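You operate a simulated robot arm through the tools that you are given. There is no shell and no other tool.

Carry out the task below with a simulated robot arm. There is one attempt and no reset: what you move stays moved.

JOB
Pull out the fridge tray and wipe off the dried juice.
Fine: use the cleaning pad and put it back; tray and fridge door end shut. Set down upright: cleaning pad. Where these are worked on the way, their far stop is far enough and under half their travel is too little: fridge door, fridge tray. What is to be rubbed or washed off counts as gone when no trace of it is left.

Only the result counts: the job must be done as asked and must still hold three seconds after the hand-in. Knocking over, shifting, dropping, spilling or breaking anything else fails it.

ROBOT AND FRAMES
A 6-joint arm with a two-finger gripper, fixed in place. Base frame: the origin is at the foot of the arm, x ahead of it, y to its left, z up. Lengths are in mm, angles in degrees, forces in N, time in s.
Its first joint turns from -166.0 to 166.0 degrees. Payload 3.43 kg.
The tool frame sits at the grasp point between the pads (the TCP): z along the fingers, y along the line on which they close. The tips reach 20 mm beyond it. The gripper opens to 190 mm. The gripper's body begins 248 mm behind the TCP.
Orientation is that of the tool frame in the base frame, as a unit quaternion [w, x, y, z]. With the fingers straight down and closing along the base's y, the tool's x points along the base's -x, its y along +y and its z along -z.

CONTROLS
- The arm moves only by the tool send_rows. Its argument "deltas" is a list of rows, each a list of 7 numbers: the shift along the base's x, y, z in m, then the turn, a rotation vector about the base's x, y, z in degrees, then the gripper command, from -1 (fully open) to 1 (shut), values between in proportion. In form: [[x, y, z, wx, wy, wz, grip], ...]. A call has 1 to 20 rows; each row is the pose to reach, as a shift and turn from the pose commanded when the call began. A row lasts 0.2 s, in which the tool goes at most 50 mm and 8.6 degrees; a call with a longer step from one row to the next is refused whole, and so is a gripper value outside its range. A pose out of reach is approached as far as the arm can. The call stops where the force on the tool passes 70 N (or 10 N more than at its start, if that is more) or the arm is blocked; 0.2 s more then pass. Each finger travels about 153 mm/s and halts on what it meets, pressing with about 42 N; the grip force reading is that of the motor and also rises with nothing between the fingers. The clock runs only during rows and for 0.2 s after the last one: add rows that repeat a pose to give the fingers time. The reply holds the time, the measured pose of the TCP, the force on the tool along the base axes, the opening and the grip force, in the units named above and with some noise, with the torque about the TCP (base axes, N m) and any sound that the robot's microphone picked up.
- Cameras (640 x 400 px; columns grow to the right, rows downward): "scene" is fixed at [220.9, 501.1, 1398.4]; the picture's right is [-0.74, -0.68, 0.00], its down [-0.37, 0.41, -0.83] and it looks along [0.56, -0.61, -0.55] (base axes); focal length 311 px, centre (320, 200). "wrist" rides on the gripper at [71, -8, -288] in the tool frame; the picture's right is [0.12, 0.99, 0.00], its down [-0.96, 0.12, -0.25] and it looks along [-0.25, 0.03, 0.97] (tool axes); focal length 261 px, centre (320, 200). There is no depth. A picture from a camera that has moved, and an enlarged one, comes with that camera's place and axes in the base frame and with its lens.
- get_image(camera): a new picture of that camera. It takes no simulated time.
- move_column(by): slides the trunk up (or, below 0, down) by that many mm; the arm rides with it, the base frame stays. It gives what a move gives, with no picture.
- enlarge(camera, box): a new picture of the part [left, top, right, bottom] of that camera's present view, enlarged. It takes no simulated time.
- job_done(): hands the job in; it is judged then, once.

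Places have to be worked out from the pictures, the camera data and where the tool is seen. Open the gripper and draw the arm clear of the work before you hand the job in, unless the task says otherwise.

The tools are called after "Call:" by a JSON object that holds its "name" and its "arguments". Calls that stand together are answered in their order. send_rows: Moves the arm, as the interface text tells. Its arguments: {"type":"object","properties":{"deltas":{"type":"array"}},"required":["deltas"]} The other tools are called the same way: move_column (by) slides the trunk up or down; get_image (camera) takes a picture; enlarge (camera, box) takes an enlarged picture of a part of a camera's view; job_done () hands the job in.

At the start:

```text
time_s: 0.0
eef_pos: [720.1, -159.0, 1199.1]
orientation: [-0.002, 0.0, 1.0, -0.001]
force: [-0.7, 0.5, 0.0]
wrist_torque: [0.0, -0.01, 0.01]
grip_width: 189.9
gripper_force: 0.1
trunk travel left (down, up): [-375.0, 65.0]
```

scene: 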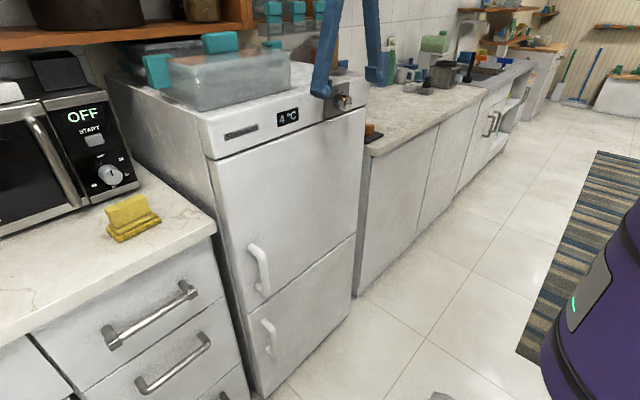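
wrist: 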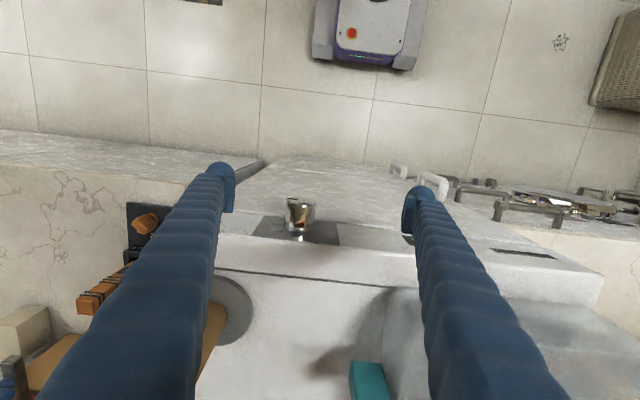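

I start by looking closely at the scene: the fridge with two doors and handles, and the yellow pad on the left counter.

Call:
{"name": "enlarge", "arguments": {"camera": "scene", "box": [190, 80, 390, 400]}}

Call:
{"name": "enlarge", "arguments": {"camera": "scene", "box": [80, 150, 240, 260]}}

Call:
{"name": "enlarge", "arguments": {"camera": "wrist", "box": [180, 120, 640, 400]}}

```text
1.25 times, centred on (290, 240) of scene
camera zoom: at [220.9, 501.1, 1398.4], right [-0.74, -0.68, 0.0], down [-0.37, 0.41, -0.83], along [0.56, -0.61, -0.55], focal length 388 px, centre (358, 150)
```

zoom: 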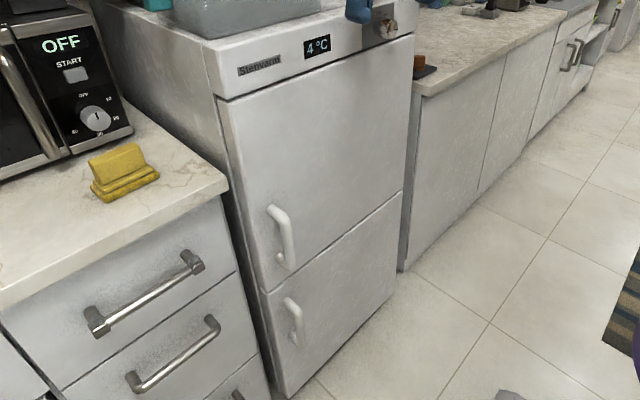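

```text
3.64 times, centred on (160, 205) of scene
camera zoom: at [220.9, 501.1, 1398.4], right [-0.74, -0.68, 0.0], down [-0.37, 0.41, -0.83], along [0.56, -0.61, -0.55], focal length 1129 px, centre (902, 182)
```

zoom: 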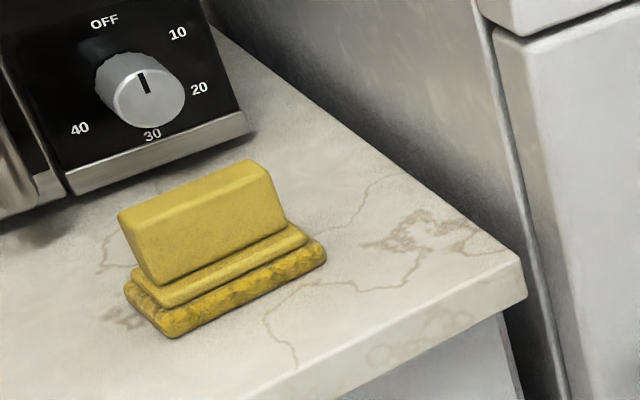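

```text
1.39 times, centred on (410, 260) of wrist
camera zoom: at [650.6, -165.3, 1486.8], right [-0.12, 0.99, 0.0], down [0.96, 0.12, 0.25], along [0.24, 0.03, -0.97], focal length 363 px, centre (195, 116)
```

zoom: 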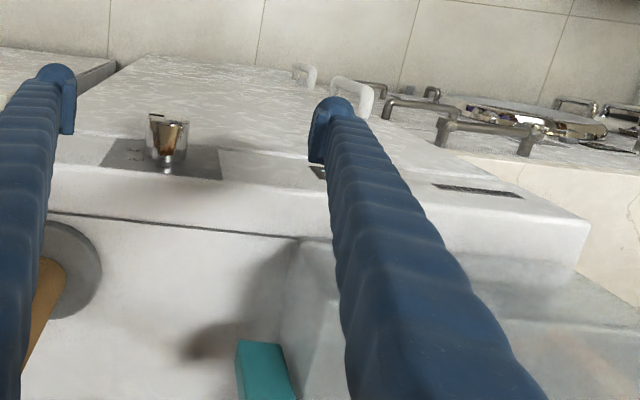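

The fridge front faces −x at about x≈760–790, with the upper door's vertical handle near (745, 180, 750), so the hinge is on the −y side. I back the tool off and tilt it forward so the wrist camera sees the fridge front.

Call:
{"name": "send_rows", "arguments": {"deltas": [[-0.04, 0.0, 0.02, 0, 0, 0, -1], [-0.08, 0.0, 0.04, 0, -7, 0, -1], [-0.12, 0.0, 0.05, 0, -14, 0, -1], [-0.16, 0.02, 0.05, 0, -21, 0, -1], [-0.19, 0.05, 0.05, 0, -28, 0, -1], [-0.21, 0.08, 0.05, 0, -35, 0, -1], [-0.22, 0.1, 0.05, 0, -42, 0, -1], [-0.22, 0.12, 0.05, 0, -50, 0, -1]]}}

Call:
{"name": "get_image", "arguments": {"camera": "wrist"}}

Call:
{"name": "get_image", "arguments": {"camera": "scene"}}

```text
time_s: 2.0
eef_pos: [606.4, -33.2, 1305.2]
orientation: [0.336, -0.18, 0.924, -0.02]
force: [0.1, -1.1, -0.4]
wrist_torque: [0.1, -0.03, 0.07]
grip_width: 189.9
gripper_force: 0.0
out of reach, approached as far as the arm can: row 5, 6, 7, 8
trunk travel left (down, up): [-375.0, 65.0]
stopped in row 8: the arm was blocked; the commanded pose is now the measured one
```

```text
taken
camera wrist: at [379.6, -89.7, 1484.2], right [-0.4, 0.89, -0.23], down [0.49, 0.42, 0.76], along [0.77, 0.19, -0.6], focal length 261 px, centre (320, 200)
```

wrist: 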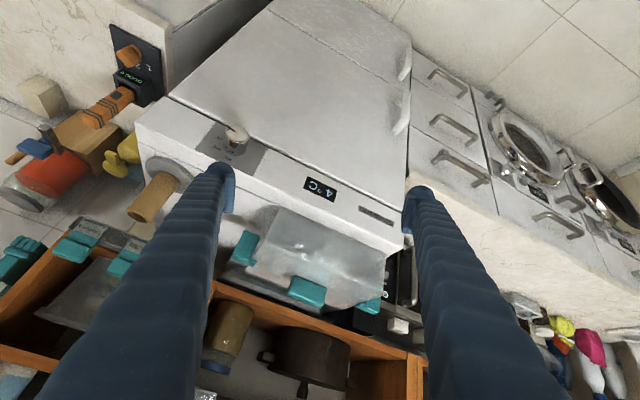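

```text
taken
```

scene: 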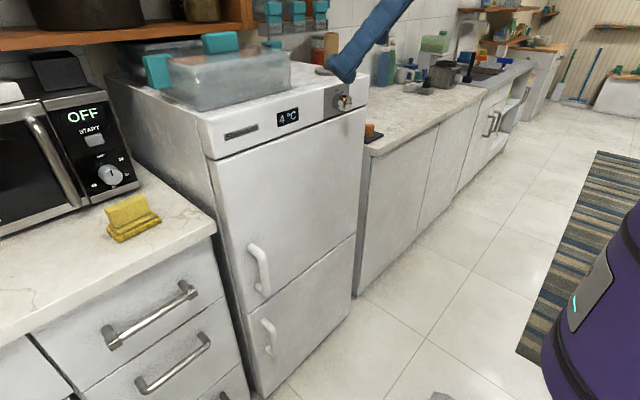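

The arm cannot fold that close to its base. I estimate the upper door's front plane at x≈800, y from 222 to −352, z from 570 to 1095, and its handle bar at about (757, 174, 655–855). I straighten the tool to a 20° tilt in front of the handle and then lower the trunk.

Call:
{"name": "send_rows", "arguments": {"deltas": [[0.02, 0.02, 0, 1.0, 3.3, -3.3, -1], [0.03, 0.06, -0.01, 2.0, 6.6, -6.7, -0.5], [0.04, 0.1, -0.02, 3.0, 9.9, -10.0, 0], [0.05, 0.14, -0.03, 4, 13.2, -13.4, 0.2], [0.05, 0.18, -0.04, 5, 16.5, -16.7, 0.26], [0.05, 0.207, -0.055, 5.9, 19.76, -20.1, 0.26], [0.05, 0.207, -0.055, 5.9, 19.76, -20.1, 0.26]]}}

Call:
{"name": "move_column", "arguments": {"by": -360}}

Call:
{"name": "get_image", "arguments": {"camera": "wrist"}}

Call:
{"name": "get_image", "arguments": {"camera": "scene"}}

```text
time_s: 3.6
eef_pos: [657.8, 175.8, 1251.7]
orientation: [0.175, -0.081, 0.981, -0.016]
force: [0.0, -0.3, 0.4]
wrist_torque: [0.02, -0.04, -0.18]
grip_width: 70.2
gripper_force: 0.1
out of reach, approached as far as the arm can: row 2
trunk travel left (down, up): [-375.0, 65.0]
```

```text
time_s: 7.1
eef_pos: [657.8, 175.9, 891.9]
orientation: [0.175, -0.001, 0.985, -0.002]
force: [0.4, 0.2, 0.5]
wrist_torque: [0.01, 0.03, -0.01]
grip_width: 70.0
gripper_force: 0.1
trunk travel left (down, up): [-15.0, 425.0]
```

```text
taken
camera wrist: at [493.1, 167.7, 1137.0], right [-0.11, 0.99, -0.05], down [0.82, 0.12, 0.56], along [0.57, 0.03, -0.82], focal length 261 px, centre (320, 200)
```

wrist: 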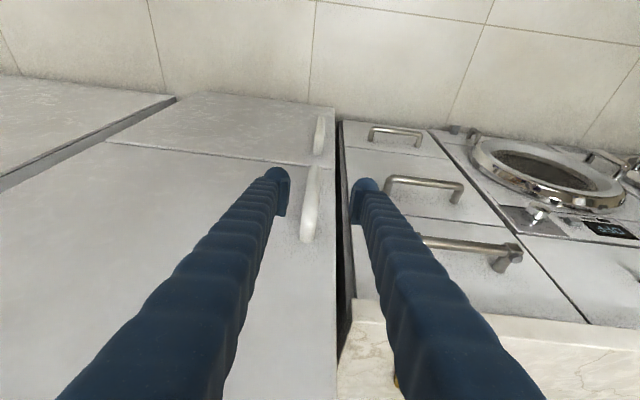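

```text
taken
```

scene: 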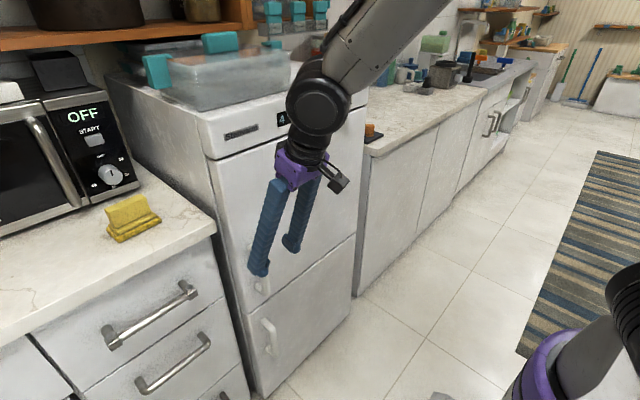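

The handle now sits between the fingertips in the wrist view; I enlarge it to measure the bar.

Call:
{"name": "enlarge", "arguments": {"camera": "wrist", "box": [220, 100, 420, 260]}}

Call:
{"name": "enlarge", "arguments": {"camera": "scene", "box": [220, 160, 360, 320]}}

```text
2.50 times, centred on (320, 180) of wrist
camera zoom: at [493.1, 167.7, 1137.0], right [-0.11, 0.99, -0.05], down [0.82, 0.12, 0.56], along [0.57, 0.03, -0.82], focal length 652 px, centre (320, 250)
```

zoom: 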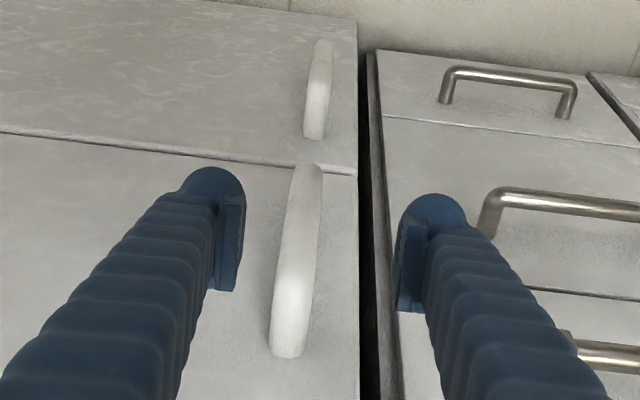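

```text
2.50 times, centred on (290, 240) of scene
camera zoom: at [220.9, 501.1, 1398.4], right [-0.74, -0.68, 0.0], down [-0.37, 0.41, -0.83], along [0.56, -0.61, -0.55], focal length 776 px, centre (395, 100)
```

zoom: 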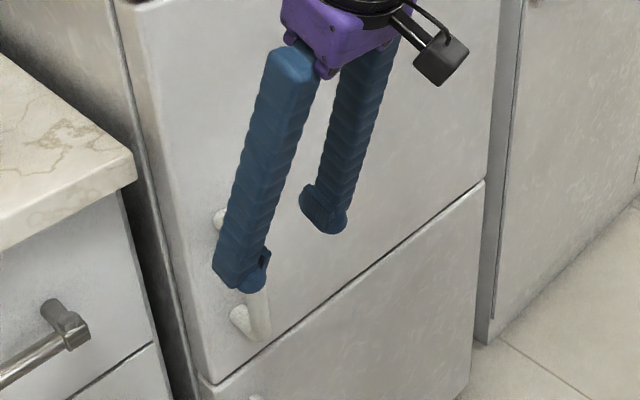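

The bar is at y≈169, centred near x≈738, spanning z≈670–845. I lower in front of it, then move forward so the fingers straddle the bar.

Call:
{"name": "send_rows", "arguments": {"deltas": [[0, -0.004, -0.04, 0, 0, 0, 0.26], [0, -0.007, -0.08, 0, 0, 0, 0.26], [0, -0.007, -0.117, 0, 0, 0, 0.26], [0.03, -0.007, -0.117, 0, 0, 0, 0.26], [0.06, -0.007, -0.117, 0, 0, 0, 0.26], [0.08, -0.007, -0.117, 0, 0, 0, 0.26], [0.08, -0.007, -0.117, 0, 0, 0, 0.26]]}}

Call:
{"name": "enlarge", "arguments": {"camera": "wrist", "box": [220, 100, 420, 260]}}

Call:
{"name": "enlarge", "arguments": {"camera": "scene", "box": [220, 160, 360, 320]}}

```text
time_s: 8.7
eef_pos: [739.1, 167.6, 773.7]
orientation: [0.176, -0.001, 0.984, -0.001]
force: [-0.5, -0.1, 0.0]
wrist_torque: [0.01, 0.0, -0.04]
grip_width: 70.1
gripper_force: 0.0
trunk travel left (down, up): [-15.0, 425.0]
```

```text
2.50 times, centred on (320, 180) of wrist
camera zoom: at [574.3, 160.6, 1019.7], right [-0.11, 0.99, -0.05], down [0.82, 0.12, 0.56], along [0.57, 0.03, -0.82], focal length 652 px, centre (320, 250)
```

zoom: 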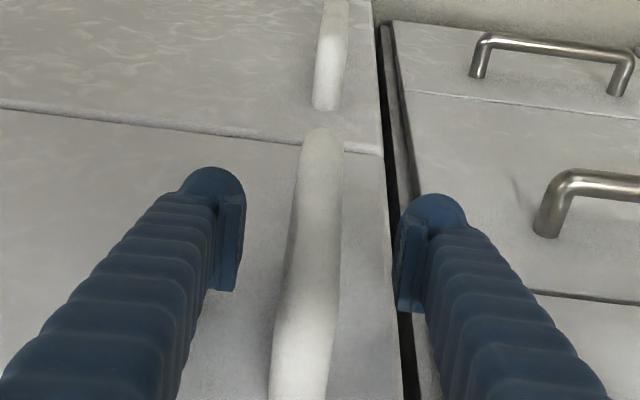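

```text
2.50 times, centred on (290, 240) of scene
camera zoom: at [220.9, 501.1, 1398.4], right [-0.74, -0.68, 0.0], down [-0.37, 0.41, -0.83], along [0.56, -0.61, -0.55], focal length 776 px, centre (395, 100)
```

zoom: 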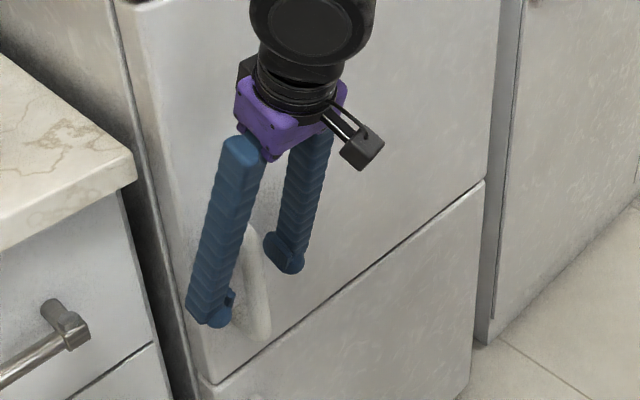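

The TCP projects right onto the bar, so I close the gripper on it.

Call:
{"name": "send_rows", "arguments": {"deltas": [[-0.004, 0, 0, 0, 0, 0, 0.6], [-0.004, 0, 0, 0, 0, 0, 1], [-0.004, 0, 0, 0, 0, 0, 1], [-0.004, 0, 0, 0, 0, 0, 1]]}}

Call:
{"name": "enlarge", "arguments": {"camera": "wrist", "box": [220, 100, 420, 260]}}

```text
time_s: 9.7
eef_pos: [735.0, 164.9, 773.7]
orientation: [0.176, -0.001, 0.984, -0.002]
force: [4.9, -36.3, 5.0]
wrist_torque: [-0.38, 0.07, 0.09]
grip_width: 22.6
gripper_force: 45.0
trunk travel left (down, up): [-15.0, 425.0]
```

```text
2.50 times, centred on (320, 180) of wrist
camera zoom: at [569.9, 158.0, 1020.1], right [-0.11, 0.99, -0.04], down [0.82, 0.12, 0.56], along [0.56, 0.03, -0.82], focal length 652 px, centre (320, 250)
```

zoom: 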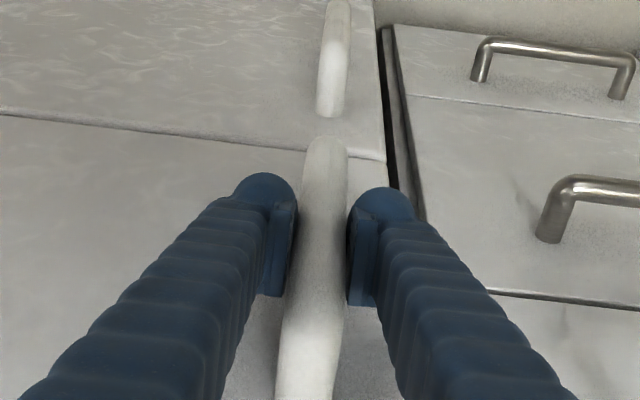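

Gripped (22.6 mm bar), with a side load showing the bar is slightly toward −y. I shift about 4 mm that way and start the opening arc around an assumed hinge at (800, −350).

Call:
{"name": "send_rows", "arguments": {"deltas": [[0, -0.004, 0, 0, 0, 0, 1], [-0.009, -0.005, 0, 0, 0, 1, 1], [-0.018, -0.0066, 0, 0, 0, 2, 1], [-0.027, -0.008, 0, 0, 0, 3, 1], [-0.036, -0.01, 0, 0, 0, 4, 1], [-0.0444, -0.0116, 0, 0, 0, 5, 1]]}}

Call:
{"name": "get_image", "arguments": {"camera": "scene"}}

```text
time_s: 11.1
eef_pos: [690.6, 158.2, 774.8]
orientation: [0.176, -0.046, 0.983, 0.006]
force: [-4.0, 18.4, 6.6]
wrist_torque: [0.14, 0.17, -0.23]
grip_width: 22.9
gripper_force: 45.0
trunk travel left (down, up): [-15.0, 425.0]
```

```text
taken
```

scene: 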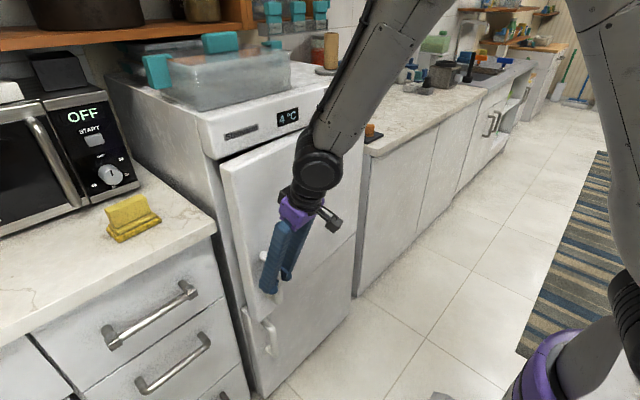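

The door is opening. I continue the arc with a small +y correction.

Call:
{"name": "send_rows", "arguments": {"deltas": [[-0.013, -0.0012, 0, 0, 0, 1.5, 1], [-0.0262, -0.0044, 0, 0, 0, 3, 1], [-0.039, -0.008, 0, 0, 0, 4.5, 1], [-0.0521, -0.0122, 0, 0, 0, 6, 1], [-0.065, -0.0165, 0, 0, 0, 7.5, 1], [-0.0775, -0.0213, 0, 0, 0, 9, 1], [-0.09, -0.0265, 0, 0, 0, 10.5, 1], [-0.1025, -0.0318, 0, 0, 0, 12, 1], [-0.1147, -0.0375, 0, 0, 0, 13.5, 1], [-0.1268, -0.0435, 0, 0, 0, 15, 1]]}}

Call:
{"name": "get_image", "arguments": {"camera": "scene"}}

```text
time_s: 13.3
eef_pos: [550.3, 109.9, 769.1]
orientation: [0.156, -0.208, 0.965, 0.026]
force: [23.8, -41.8, 12.7]
wrist_torque: [-0.97, 0.68, -0.07]
grip_width: 22.8
gripper_force: 44.8
out of reach, approached as far as the arm can: row 7, 8, 9
trunk travel left (down, up): [-15.0, 425.0]
```

```text
taken
```

scene: 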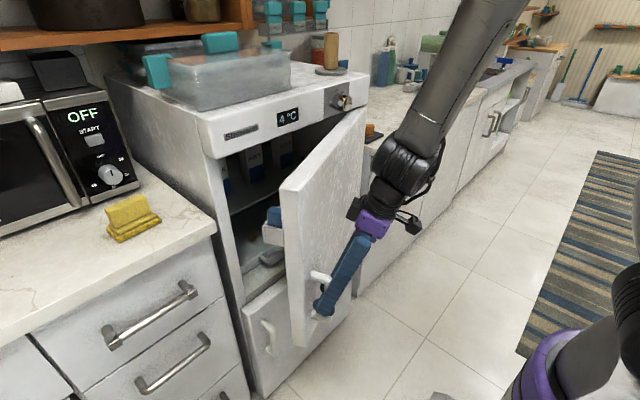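

The door is ~25° open and the inside is visible; I look closely before releasing.

Call:
{"name": "enlarge", "arguments": {"camera": "scene", "box": [200, 90, 380, 350]}}

Call:
{"name": "get_image", "arguments": {"camera": "wrist"}}

```text
1.54 times, centred on (290, 220) of scene
camera zoom: at [220.9, 501.1, 1398.4], right [-0.74, -0.68, 0.0], down [-0.37, 0.41, -0.83], along [0.56, -0.61, -0.55], focal length 478 px, centre (366, 169)
```

zoom: 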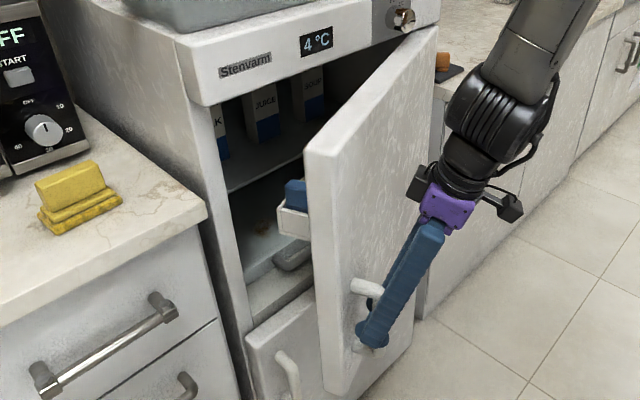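

```text
taken
camera wrist: at [409.0, 42.3, 1020.2], right [-0.51, 0.86, -0.05], down [0.71, 0.46, 0.53], along [0.48, 0.23, -0.84], focal length 261 px, centre (320, 200)
```

wrist: 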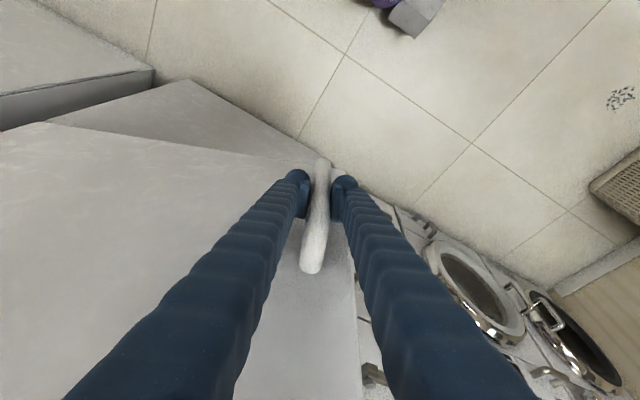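

Inside I see a top shelf with cartons, a bin on the door, and below a tray with a brownish stain. I release the handle and lift straight up along the bar.

Call:
{"name": "send_rows", "arguments": {"deltas": [[0, 0, 0, 0, 0, 0, 0.5], [0, 0, 0, 0, 0, 0, 0.3], [0, 0, 0, 0, 0, 0, 0.26], [0, 0, 0.04, 0, 0, 0, 0.26], [0, 0, 0.08, 0, 0, 0, 0.26], [0, 0, 0.12, 0, 0, 0, 0.26], [0, 0, 0.14, 0, 0, 0, 0.26]]}}

Call:
{"name": "get_image", "arguments": {"camera": "scene"}}

Call:
{"name": "get_image", "arguments": {"camera": "wrist"}}

```text
time_s: 15.1
eef_pos: [567.3, 158.0, 923.4]
orientation: [0.179, -0.08, 0.975, 0.1]
force: [-0.2, 1.1, -0.3]
wrist_torque: [0.01, 0.05, -0.01]
grip_width: 70.5
gripper_force: 0.0
out of reach, approached as far as the arm can: row 4
trunk travel left (down, up): [-15.0, 425.0]
stopped in row 7: the arm was blocked; the commanded pose is now the measured one
```

```text
taken
```

scene: 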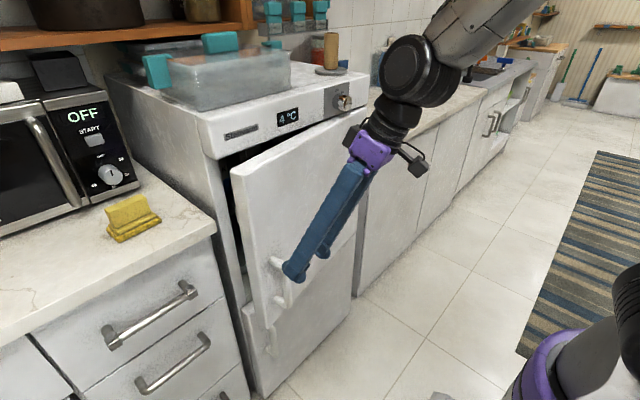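

```text
taken
camera wrist: at [408.1, 77.4, 1160.2], right [-0.3, 0.95, 0.12], down [0.78, 0.17, 0.6], along [0.54, 0.28, -0.79], focal length 261 px, centre (320, 200)
```

wrist: 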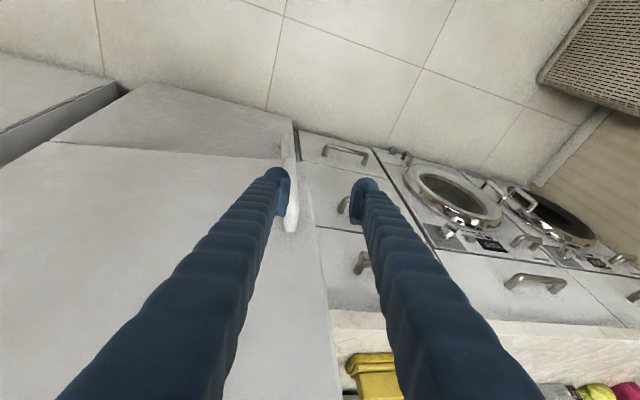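

The arm hit its inner limit and dragged the door back to ~7° open. I'll re-grip the handle with a vertical tool (better reach): first straighten up in front of it.

Call:
{"name": "send_rows", "arguments": {"deltas": [[0.01, 0, 0, -2.1, 3.3, -0.4, 0.26], [0.025, 0, 0, -4.3, 6.6, -0.8, 0.26], [0.04, 0, 0, -6.4, 9.9, -1.2, 0.26], [0.05, -0.002, 0, -8.5, 13.3, -1.5, 0.26], [0.06, -0.004, 0, -10.7, 16.6, -1.9, 0.26], [0.063, -0.007, 0, -12.8, 19.9, -2.3, 0.26], [0.063, -0.007, 0, -12.8, 19.9, -2.3, 0.26]]}}

Call:
{"name": "get_image", "arguments": {"camera": "wrist"}}

Call:
{"name": "get_image", "arguments": {"camera": "scene"}}

```text
time_s: 16.7
eef_pos: [630.5, 150.9, 925.2]
orientation: [0.0, -0.063, 0.998, 0.0]
force: [1.1, 0.4, 0.7]
wrist_torque: [-0.07, 0.03, 0.01]
grip_width: 70.4
gripper_force: 0.0
trunk travel left (down, up): [-15.0, 425.0]
```

```text
taken
camera wrist: at [561.3, 135.0, 1212.3], right [-0.24, 0.97, 0.0], down [0.94, 0.24, 0.25], along [0.24, 0.06, -0.97], focal length 261 px, centre (320, 200)
```

wrist: 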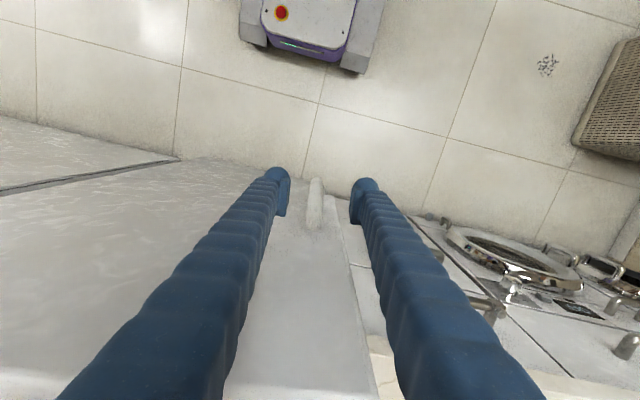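

```text
taken
```

scene: 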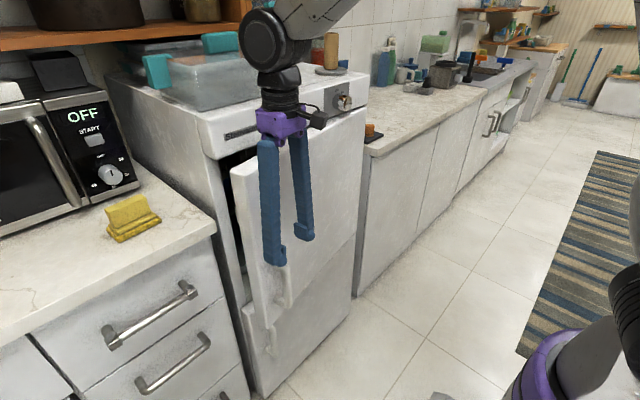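

Bar is at about (675, 152). I descend in front of it, move in, and close.

Call:
{"name": "send_rows", "arguments": {"deltas": [[-0.005, 0, -0.05, 0, 0, 0, 0.26], [-0.005, 0, -0.1, 0, 0, 0, 0.26], [-0.005, 0, -0.15, 0, 0, 0, 0.26], [0.02, 0.001, -0.15, 0, 0, 0, 0.26], [0.044, 0.002, -0.15, 0, 0, 0, 0.26], [0.044, 0.002, -0.15, 0, 0, 0, 0.6], [0.044, 0.002, -0.15, 0, 0, 0, 0.8], [0.044, 0.002, -0.15, 0, 0, 0, 1], [0.044, 0.002, -0.15, 0, 0, 0, 1]]}}

Call:
{"name": "enlarge", "arguments": {"camera": "wrist", "box": [220, 100, 420, 260]}}

Call:
{"name": "enlarge", "arguments": {"camera": "scene", "box": [220, 160, 360, 320]}}

```text
refused: row 1 steps farther than a row can; nothing moved
```

```text
2.50 times, centred on (320, 180) of wrist
camera zoom: at [561.3, 135.0, 1212.3], right [-0.24, 0.97, 0.0], down [0.94, 0.24, 0.25], along [0.24, 0.06, -0.97], focal length 652 px, centre (320, 250)
```

zoom: 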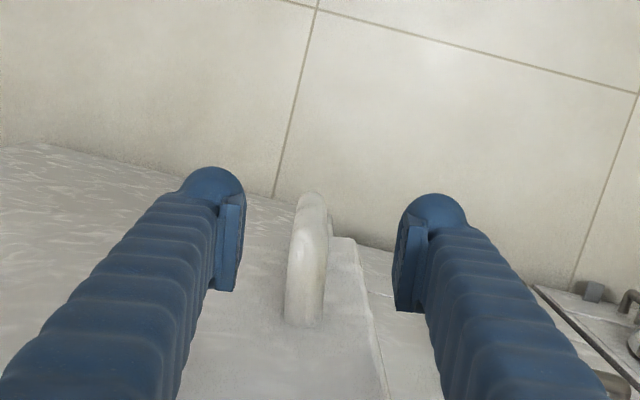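

```text
2.50 times, centred on (290, 240) of scene
camera zoom: at [220.9, 501.1, 1398.4], right [-0.74, -0.68, 0.0], down [-0.37, 0.41, -0.83], along [0.56, -0.61, -0.55], focal length 776 px, centre (395, 100)
```

zoom: 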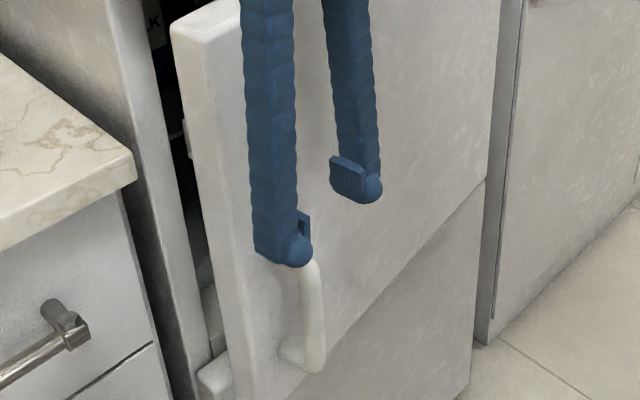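

Refused for step size; I resend with slightly smaller steps.

Call:
{"name": "send_rows", "arguments": {"deltas": [[0, 0, -0.045, 0, 0, 0, 0.26], [0, 0, -0.09, 0, 0, 0, 0.26], [0, 0, -0.13, 0, 0, 0, 0.26], [0, 0, -0.15, 0, 0, 0, 0.26], [0.02, 0.001, -0.15, 0, 0, 0, 0.26], [0.044, 0.002, -0.15, 0, 0, 0, 0.26], [0.044, 0.002, -0.15, 0, 0, 0, 0.6], [0.044, 0.002, -0.15, 0, 0, 0, 0.8], [0.044, 0.002, -0.15, 0, 0, 0, 1], [0.044, 0.002, -0.15, 0, 0, 0, 1]]}}

Call:
{"name": "enlarge", "arguments": {"camera": "wrist", "box": [220, 100, 420, 260]}}

Call:
{"name": "enlarge", "arguments": {"camera": "scene", "box": [220, 160, 360, 320]}}

```text
time_s: 18.9
eef_pos: [674.7, 152.9, 774.6]
orientation: [0.001, -0.063, 0.998, 0.0]
force: [-0.4, 0.4, -0.3]
wrist_torque: [0.01, -0.01, 0.01]
grip_width: 0.0
gripper_force: 34.1
trunk travel left (down, up): [-15.0, 425.0]
```

```text
2.50 times, centred on (320, 180) of wrist
camera zoom: at [605.4, 136.7, 1061.8], right [-0.24, 0.97, 0.0], down [0.94, 0.24, 0.25], along [0.24, 0.06, -0.97], focal length 652 px, centre (320, 250)
```

zoom: 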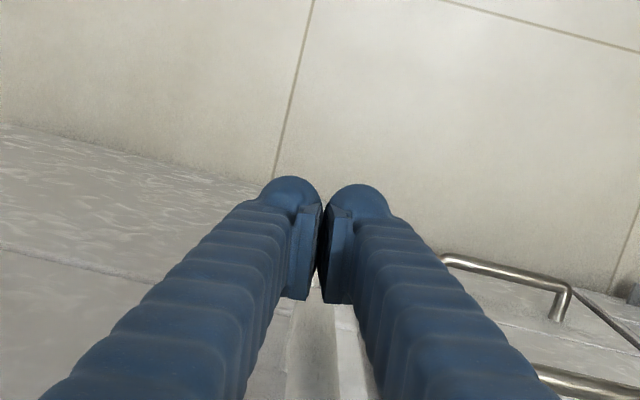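

```text
2.50 times, centred on (290, 240) of scene
camera zoom: at [220.9, 501.1, 1398.4], right [-0.74, -0.68, 0.0], down [-0.37, 0.41, -0.83], along [0.56, -0.61, -0.55], focal length 776 px, centre (395, 100)
```

zoom: 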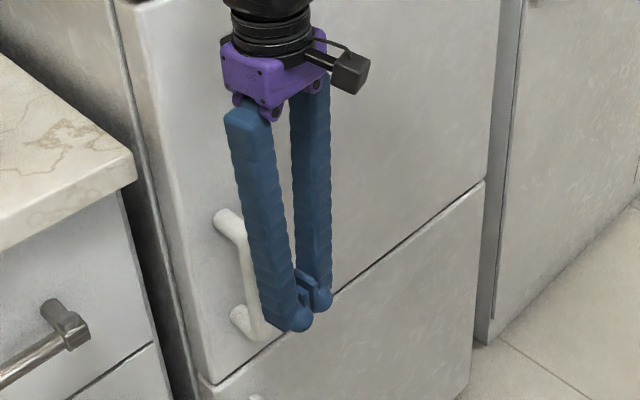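

The door has swung fully shut again, so the fingers closed on nothing. I re-grip the handle at its closed position (735, 163) with a slight 8° tilt.

Call:
{"name": "send_rows", "arguments": {"deltas": [[-0.03, 0.003, 0, 0, 0, 0, 0.6], [-0.03, 0.006, 0, 0.25, -4, -3.6, 0.26], [-0.02, 0.01, 0, 0.5, -8, -7.2, 0.26], [0.02, 0.01, 0, 0.5, -8, -7.2, 0.26], [0.045, 0.01, 0, 0.5, -8, -7.2, 0.26], [0.06, 0.01, 0, 0.5, -8, -7.2, 0.26], [0.06, 0.01, 0, 0.5, -8, -7.2, 0.6], [0.06, 0.01, 0, 0.5, -8, -7.2, 1], [0.06, 0.01, 0, 0.5, -8, -7.2, 1], [0.06, 0.01, 0, 0.5, -8, -7.2, 1]]}}

Call:
{"name": "enlarge", "arguments": {"camera": "scene", "box": [200, 80, 380, 320]}}

```text
time_s: 21.1
eef_pos: [735.9, 164.5, 775.1]
orientation: [0.071, 0.0, 0.998, 0.0]
force: [-1.7, 16.5, -0.7]
wrist_torque: [0.17, -0.08, 0.0]
grip_width: 22.6
gripper_force: 44.9
trunk travel left (down, up): [-15.0, 425.0]
```

```text
1.67 times, centred on (290, 200) of scene
camera zoom: at [220.9, 501.1, 1398.4], right [-0.74, -0.68, 0.0], down [-0.37, 0.41, -0.83], along [0.56, -0.61, -0.55], focal length 518 px, centre (370, 200)
```

zoom: 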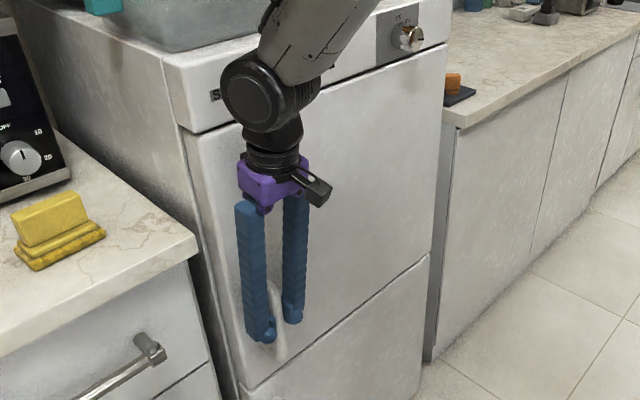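

Gripped again. I pull along the arc to 15° slowly, straightening the tool as it goes.

Call:
{"name": "send_rows", "arguments": {"deltas": [[-0.0066, 0.0, 0, -0.1, 0.2, 0.75, 1], [-0.0134, -0.001, 0, -0.1, 0.4, 1.5, 1], [-0.0268, -0.003, 0, -0.2, 0.8, 3, 1], [-0.04, -0.005, 0, -0.3, 1.2, 4.5, 1], [-0.0534, -0.0078, 0, -0.4, 1.6, 6, 1], [-0.0665, -0.011, 0, -0.5, 2, 7.5, 1], [-0.0796, -0.0143, 0, -0.6, 2.3, 9, 1], [-0.0926, -0.0184, 0, -0.7, 2.7, 10.5, 1], [-0.1055, -0.0225, 0, -0.8, 3.1, 12, 1], [-0.1183, -0.0273, 0, -0.9, 3.5, 13.5, 1], [-0.1309, -0.0321, 0, -1.0, 3.9, 15, 1]]}}

```text
time_s: 23.5
eef_pos: [601.2, 133.5, 774.5]
orientation: [0.035, -0.131, 0.991, 0.0]
force: [-22.2, 56.2, -7.2]
wrist_torque: [0.26, 0.64, -0.15]
grip_width: 22.9
gripper_force: 44.9
trunk travel left (down, up): [-15.0, 425.0]
```

The side force points radially outward, so the hinge is nearer (784, −355). I correct by ~5 mm and continue to 30°.

Call:
{"name": "send_rows", "arguments": {"deltas": [[-0.0012, 0.0049, 0, 0, 0, 0, 1], [-0.014, 0.0, 0, -0.1, 0.4, 1.5, 1], [-0.0267, -0.0052, 0, -0.3, 0.7, 3, 1], [-0.039, -0.011, 0, -0.4, 1.1, 4.5, 1], [-0.0515, -0.0167, 0, -0.6, 1.5, 6, 1], [-0.0637, -0.023, 0, -0.7, 1.9, 7.5, 1], [-0.0758, -0.0294, 0, -0.9, 2.2, 9, 1], [-0.0876, -0.0363, 0, -1.1, 2.6, 10.5, 1], [-0.0993, -0.0435, 0, -1.2, 3.0, 12, 1], [-0.1107, -0.051, 0, -1.35, 3.3, 13.5, 1], [-0.1221, -0.0587, 0, -1.5, 3.7, 15, 1]]}}

Call:
{"name": "get_image", "arguments": {"camera": "scene"}}

Call:
{"name": "get_image", "arguments": {"camera": "wrist"}}

```text
time_s: 25.4
eef_pos: [517.9, 90.2, 775.0]
orientation: [0.013, -0.227, 0.974, -0.003]
force: [16.3, -26.2, -23.3]
wrist_torque: [-0.01, -0.36, 0.17]
grip_width: 22.8
gripper_force: 45.3
trunk travel left (down, up): [-15.0, 425.0]
stopped in row 9: the force on the tool passed its limit at 71 N (the readings are from after the stop); the commanded pose is now the measured one
```

```text
taken
```

scene: 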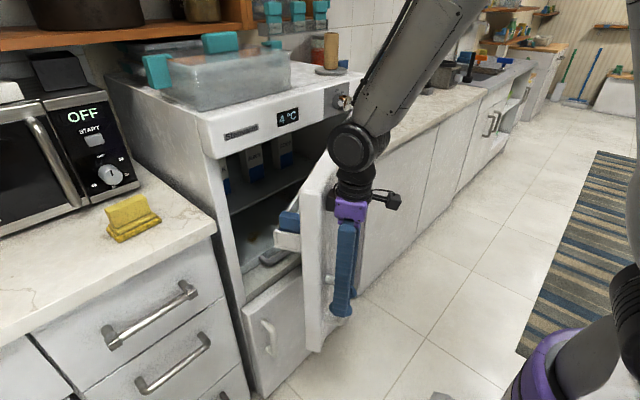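

```text
taken
camera wrist: at [449.3, 52.5, 1060.6], right [-0.55, 0.84, -0.02], down [0.8, 0.53, 0.27], along [0.24, 0.14, -0.96], focal length 261 px, centre (320, 200)
```

wrist: 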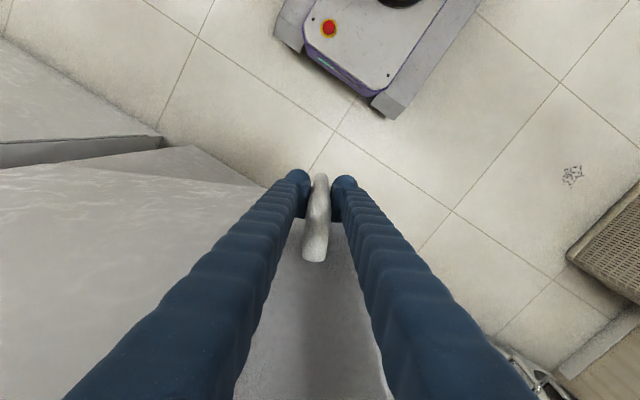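

The door is now ~26° open. I release in place and check whether the door stays.

Call:
{"name": "send_rows", "arguments": {"deltas": [[0, 0, 0, 0, 0, 0, 0.8], [0, 0, 0, 0, 0, 0, 0.5], [0, 0, 0, 0, 0, 0, 0.3], [0, 0, 0, 0, 0, 0, 0.26], [0, 0, 0, 0, 0, 0, 0.26]]}}

Call:
{"name": "get_image", "arguments": {"camera": "scene"}}

Call:
{"name": "get_image", "arguments": {"camera": "wrist"}}

```text
time_s: 26.6
eef_pos: [514.1, 92.5, 777.2]
orientation: [0.014, -0.227, 0.974, -0.003]
force: [0.3, 1.0, 0.3]
wrist_torque: [0.02, -0.02, 0.02]
grip_width: 70.2
gripper_force: 0.1
trunk travel left (down, up): [-15.0, 425.0]
```

```text
taken
```

scene: 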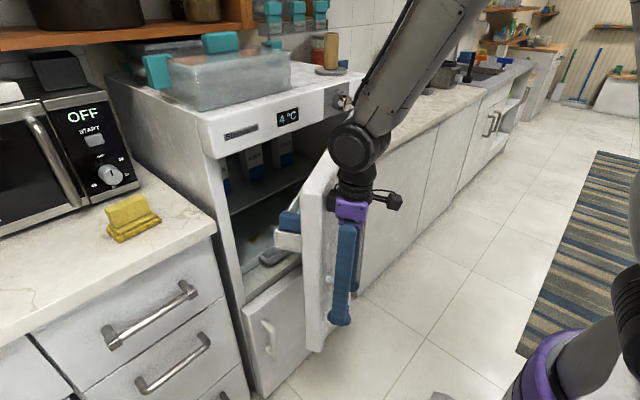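

```text
taken
camera wrist: at [446.3, 54.2, 1061.9], right [-0.55, 0.84, -0.02], down [0.8, 0.53, 0.27], along [0.23, 0.14, -0.96], focal length 261 px, centre (320, 200)
```

wrist: 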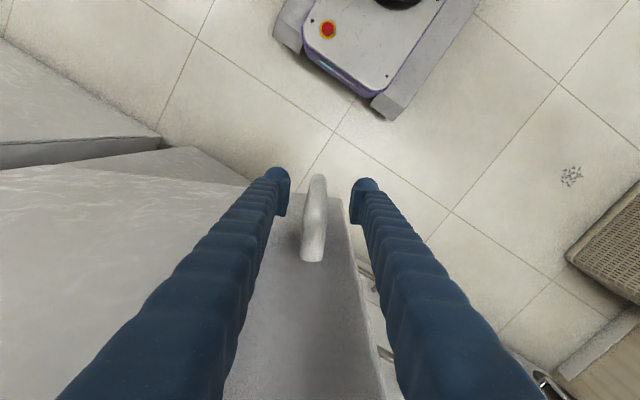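

The door stays put. I raise the trunk so the fingers lift straight up along the bar and end above the door top.

Call:
{"name": "move_column", "arguments": {"by": 370}}

Call:
{"name": "get_image", "arguments": {"camera": "wrist"}}

Call:
{"name": "enlarge", "arguments": {"camera": "scene", "box": [190, 80, 390, 380]}}

```text
time_s: 30.2
eef_pos: [514.9, 93.0, 1146.8]
orientation: [0.014, -0.227, 0.974, -0.003]
force: [0.8, -0.2, 1.0]
wrist_torque: [0.0, 0.0, 0.02]
grip_width: 70.2
gripper_force: 0.1
trunk travel left (down, up): [-385.0, 55.0]
```

```text
taken
camera wrist: at [446.6, 53.9, 1431.7], right [-0.55, 0.84, -0.02], down [0.8, 0.53, 0.27], along [0.23, 0.14, -0.96], focal length 261 px, centre (320, 200)
```

wrist: 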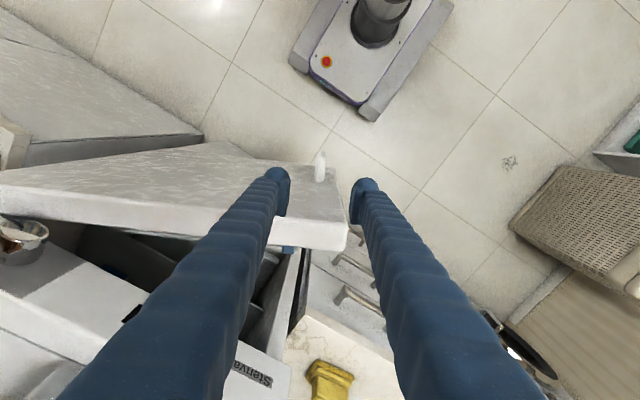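

```text
1.33 times, centred on (290, 230) of scene
camera zoom: at [220.9, 501.1, 1398.4], right [-0.74, -0.68, 0.0], down [-0.37, 0.41, -0.83], along [0.56, -0.61, -0.55], focal length 414 px, centre (360, 160)
```

zoom: 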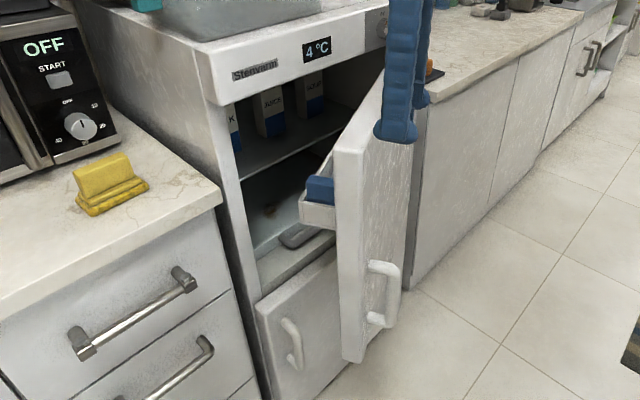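

The door's inner top edge runs from (567, 174) at ~28° opening, top z≈1095, with bin items reaching only z≈1010. I turn the tool by −88° and position above the door top to straddle it with the fingers.

Call:
{"name": "send_rows", "arguments": {"deltas": [[0.008, -0.003, 0.003, 0, 0, -8, 0.2], [0.017, -0.007, 0.003, 0, 0, -16, 0.1], [0.026, -0.011, 0.003, 0, 0, -24, 0.05], [0.035, -0.015, 0.003, 0, 0, -32, 0.05], [0.043, -0.019, 0.003, 0, 0, -40, 0.05], [0.052, -0.023, 0.003, 0, 0, -48, 0.05], [0.06, -0.027, 0.003, 0, 0, -56, 0.05], [0.069, -0.03, 0.003, 0, 0, -64, 0.05], [0.078, -0.034, 0.003, 0, 0, -72, 0.05], [0.087, -0.038, 0.003, 0, 0, -80, 0.05], [0.095, -0.042, 0.003, 0, 0, -88, 0.05], [0.095, -0.042, 0.003, 0, 0, -88, 0.05]]}}

Call:
{"name": "get_image", "arguments": {"camera": "wrist"}}

Call:
{"name": "enlarge", "arguments": {"camera": "scene", "box": [190, 80, 390, 380]}}

```text
time_s: 32.8
eef_pos: [608.1, 51.9, 1149.6]
orientation: [0.008, 0.513, 0.858, -0.013]
force: [-0.3, 0.4, 0.3]
wrist_torque: [0.0, 0.02, 0.02]
grip_width: 90.4
gripper_force: 0.1
trunk travel left (down, up): [-385.0, 55.0]
```

```text
taken
camera wrist: at [568.2, 117.7, 1435.1], right [0.82, 0.57, -0.02], down [0.56, -0.79, 0.27], along [0.14, -0.23, -0.96], focal length 261 px, centre (320, 200)
```

wrist: 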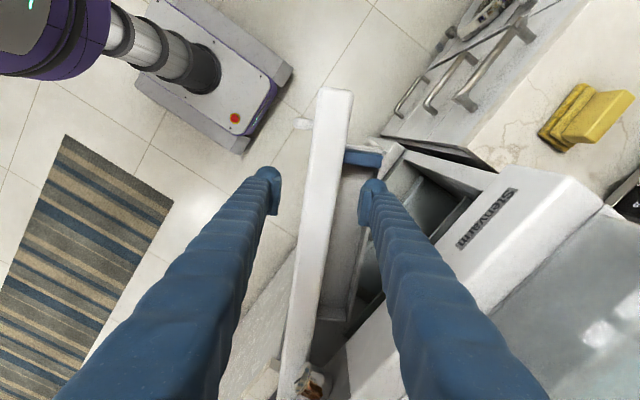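

```text
1.33 times, centred on (290, 230) of scene
camera zoom: at [220.9, 501.1, 1398.4], right [-0.74, -0.68, 0.0], down [-0.37, 0.41, -0.83], along [0.56, -0.61, -0.55], focal length 414 px, centre (360, 160)
```

zoom: 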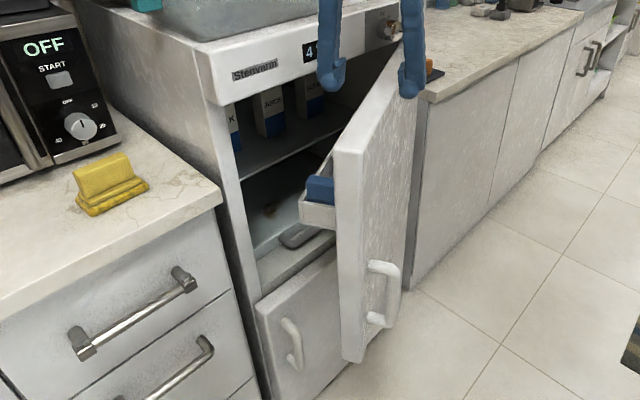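

The door's top edge sits centred between the fingers. I lower over it, narrow the fingers loosely to 70 mm, and begin sweeping the door open.

Call:
{"name": "send_rows", "arguments": {"deltas": [[0, 0, -0.03, 0, 0, 0, 0.05], [0, 0, -0.06, 0, 0, 0, 0.05], [0, 0, -0.08, 0, 0, 0, 0.15], [0, 0, -0.08, 0, 0, 0, 0.26], [-0.008, -0.004, -0.08, 0, 0, 1, 0.26], [-0.015, -0.007, -0.08, 0, 0, 2, 0.26], [-0.0262, -0.0171, -0.08, 0, 0, 4, 0.26], [-0.0362, -0.0286, -0.08, 0, 0, 6, 0.26], [-0.0462, -0.0402, -0.08, 0, 0, 8, 0.26], [-0.0551, -0.0523, -0.08, 0, 0, 10, 0.26], [-0.0641, -0.0644, -0.08, 0, 0, 12, 0.26], [-0.072, -0.0769, -0.08, 0, 0, 14, 0.26], [-0.0798, -0.0893, -0.08, 0, 0, 16, 0.26]]}}

Call:
{"name": "get_image", "arguments": {"camera": "wrist"}}

Call:
{"name": "get_image", "arguments": {"camera": "scene"}}

```text
time_s: 35.6
eef_pos: [529.4, -39.0, 1068.3]
orientation: [0.01, 0.388, 0.922, -0.01]
force: [-0.8, 0.3, -0.9]
wrist_torque: [0.06, 0.01, -0.02]
grip_width: 70.2
gripper_force: 0.0
trunk travel left (down, up): [-385.0, 55.0]
```

```text
taken
camera wrist: at [470.9, 14.0, 1354.8], right [0.63, 0.78, -0.02], down [0.75, -0.6, 0.27], along [0.2, -0.18, -0.96], focal length 261 px, centre (320, 200)
```

wrist: 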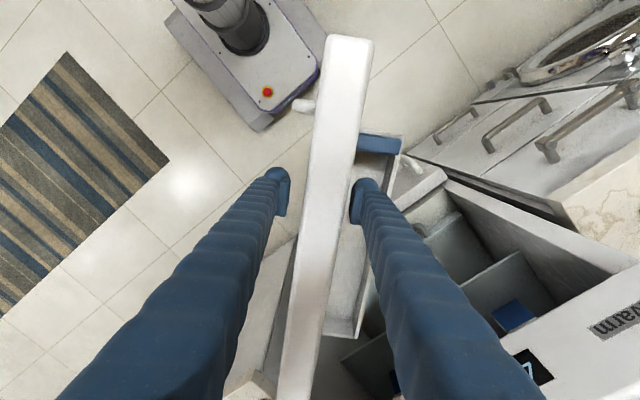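

```text
taken
```

scene: 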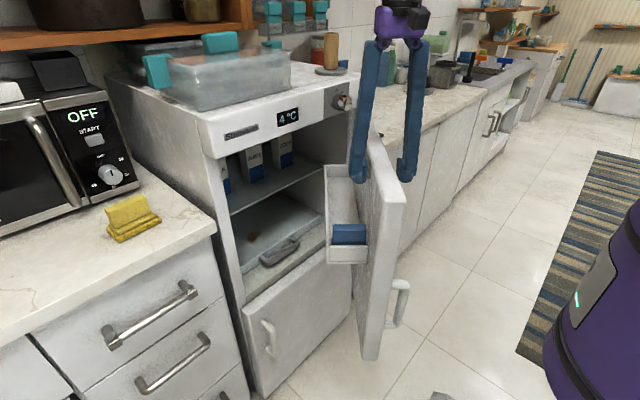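

Sweeping works with almost no force. I continue toward ~80°.

Call:
{"name": "send_rows", "arguments": {"deltas": [[-0.0067, -0.0127, 0, 0, 0, 2, 0.26], [-0.0133, -0.0255, 0, 0, 0, 4, 0.26], [-0.0188, -0.0383, 0, 0, 0, 6, 0.26], [-0.0244, -0.0511, 0, 0, 0, 8, 0.26], [-0.0288, -0.0641, 0, 0, 0, 10, 0.26], [-0.0332, -0.0771, 0, 0, 0, 12, 0.26], [-0.0366, -0.09, 0, 0, 0, 14, 0.26], [-0.04, -0.103, 0, 0, 0, 16, 0.26], [-0.0445, -0.1147, 0, 0, 0, 18, 0.26], [-0.049, -0.1264, 0, 0, 0, 20, 0.26], [-0.0526, -0.1382, 0, 0, 0, 22, 0.26], [-0.0562, -0.1501, 0, 0, 0, 24, 0.26], [-0.0613, -0.1612, 0, 0, 0, 26, 0.26], [-0.0664, -0.1724, 0, 0, 0, 28, 0.26], [-0.0707, -0.1838, 0, 0, 0, 30, 0.26], [-0.075, -0.1953, 0, 0, 0, 32, 0.26], [-0.0785, -0.207, 0, 0, 0, 34, 0.26], [-0.082, -0.2188, 0, 0, 0, 36, 0.26]]}}

Call:
{"name": "get_image", "arguments": {"camera": "wrist"}}

Call:
{"name": "get_image", "arguments": {"camera": "scene"}}

```text
time_s: 39.4
eef_pos: [447.6, -258.1, 1070.6]
orientation: [0.011, 0.084, 0.996, -0.007]
force: [0.3, 0.1, 0.5]
wrist_torque: [0.05, -0.03, -0.01]
grip_width: 70.2
gripper_force: 0.0
trunk travel left (down, up): [-385.0, 55.0]
```

```text
taken
camera wrist: at [369.4, -249.6, 1355.3], right [0.05, 1.0, -0.02], down [0.96, -0.04, 0.27], along [0.27, -0.03, -0.96], focal length 261 px, centre (320, 200)
```

wrist: 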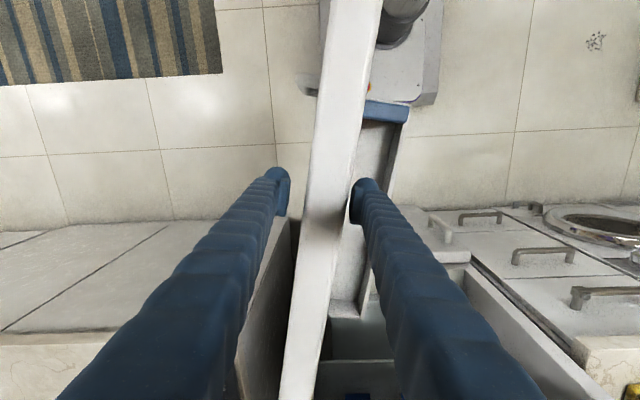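

```text
taken
```

scene: 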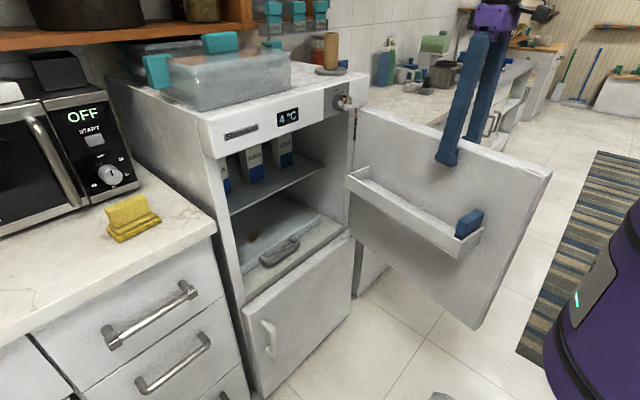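

Door at ~77°. I push it on to about 97°, expecting possibly the far stop.

Call:
{"name": "send_rows", "arguments": {"deltas": [[-0.003, -0.012, 0, 0, 0, 2, 0.26], [-0.0054, -0.024, 0, 0, 0, 4, 0.26], [-0.0075, -0.036, 0, 0, 0, 6, 0.26], [-0.009, -0.0482, 0, 0, 0, 8, 0.26], [-0.0102, -0.0604, 0, 0, 0, 10, 0.26], [-0.011, -0.0726, 0, 0, 0, 12, 0.26], [-0.0112, -0.085, 0, 0, 0, 14, 0.26], [-0.0112, -0.0972, 0, 0, 0, 16, 0.26], [-0.0105, -0.109, 0, 0, 0, 18, 0.26], [-0.0098, -0.1216, 0, 0, 0, 20, 0.26]]}}

Call:
{"name": "get_image", "arguments": {"camera": "wrist"}}

Call:
{"name": "get_image", "arguments": {"camera": "scene"}}

```text
time_s: 41.6
eef_pos: [438.3, -379.4, 1068.6]
orientation: [0.013, -0.089, 0.996, -0.005]
force: [0.1, 0.3, -0.2]
wrist_torque: [0.03, 0.0, 0.0]
grip_width: 70.2
gripper_force: 0.2
trunk travel left (down, up): [-385.0, 55.0]
```

```text
taken
camera wrist: at [361.6, -398.2, 1354.7], right [-0.29, 0.96, -0.01], down [0.92, 0.29, 0.27], along [0.26, 0.07, -0.96], focal length 261 px, centre (320, 200)
```

wrist: 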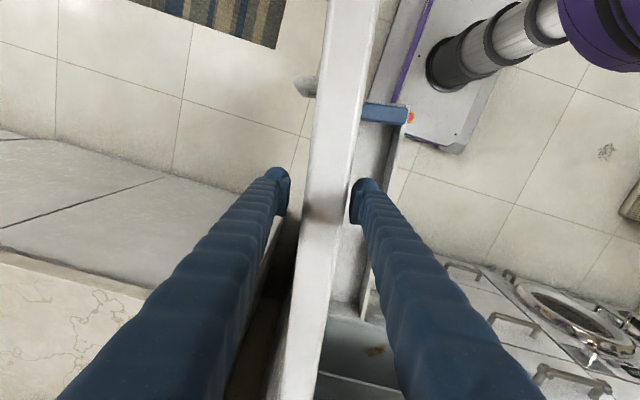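

```text
taken
```

scene: 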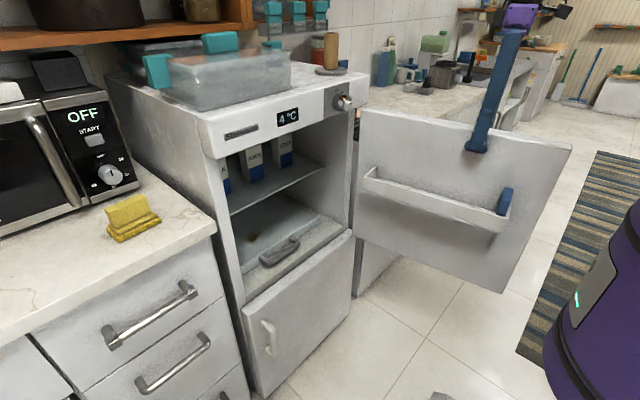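

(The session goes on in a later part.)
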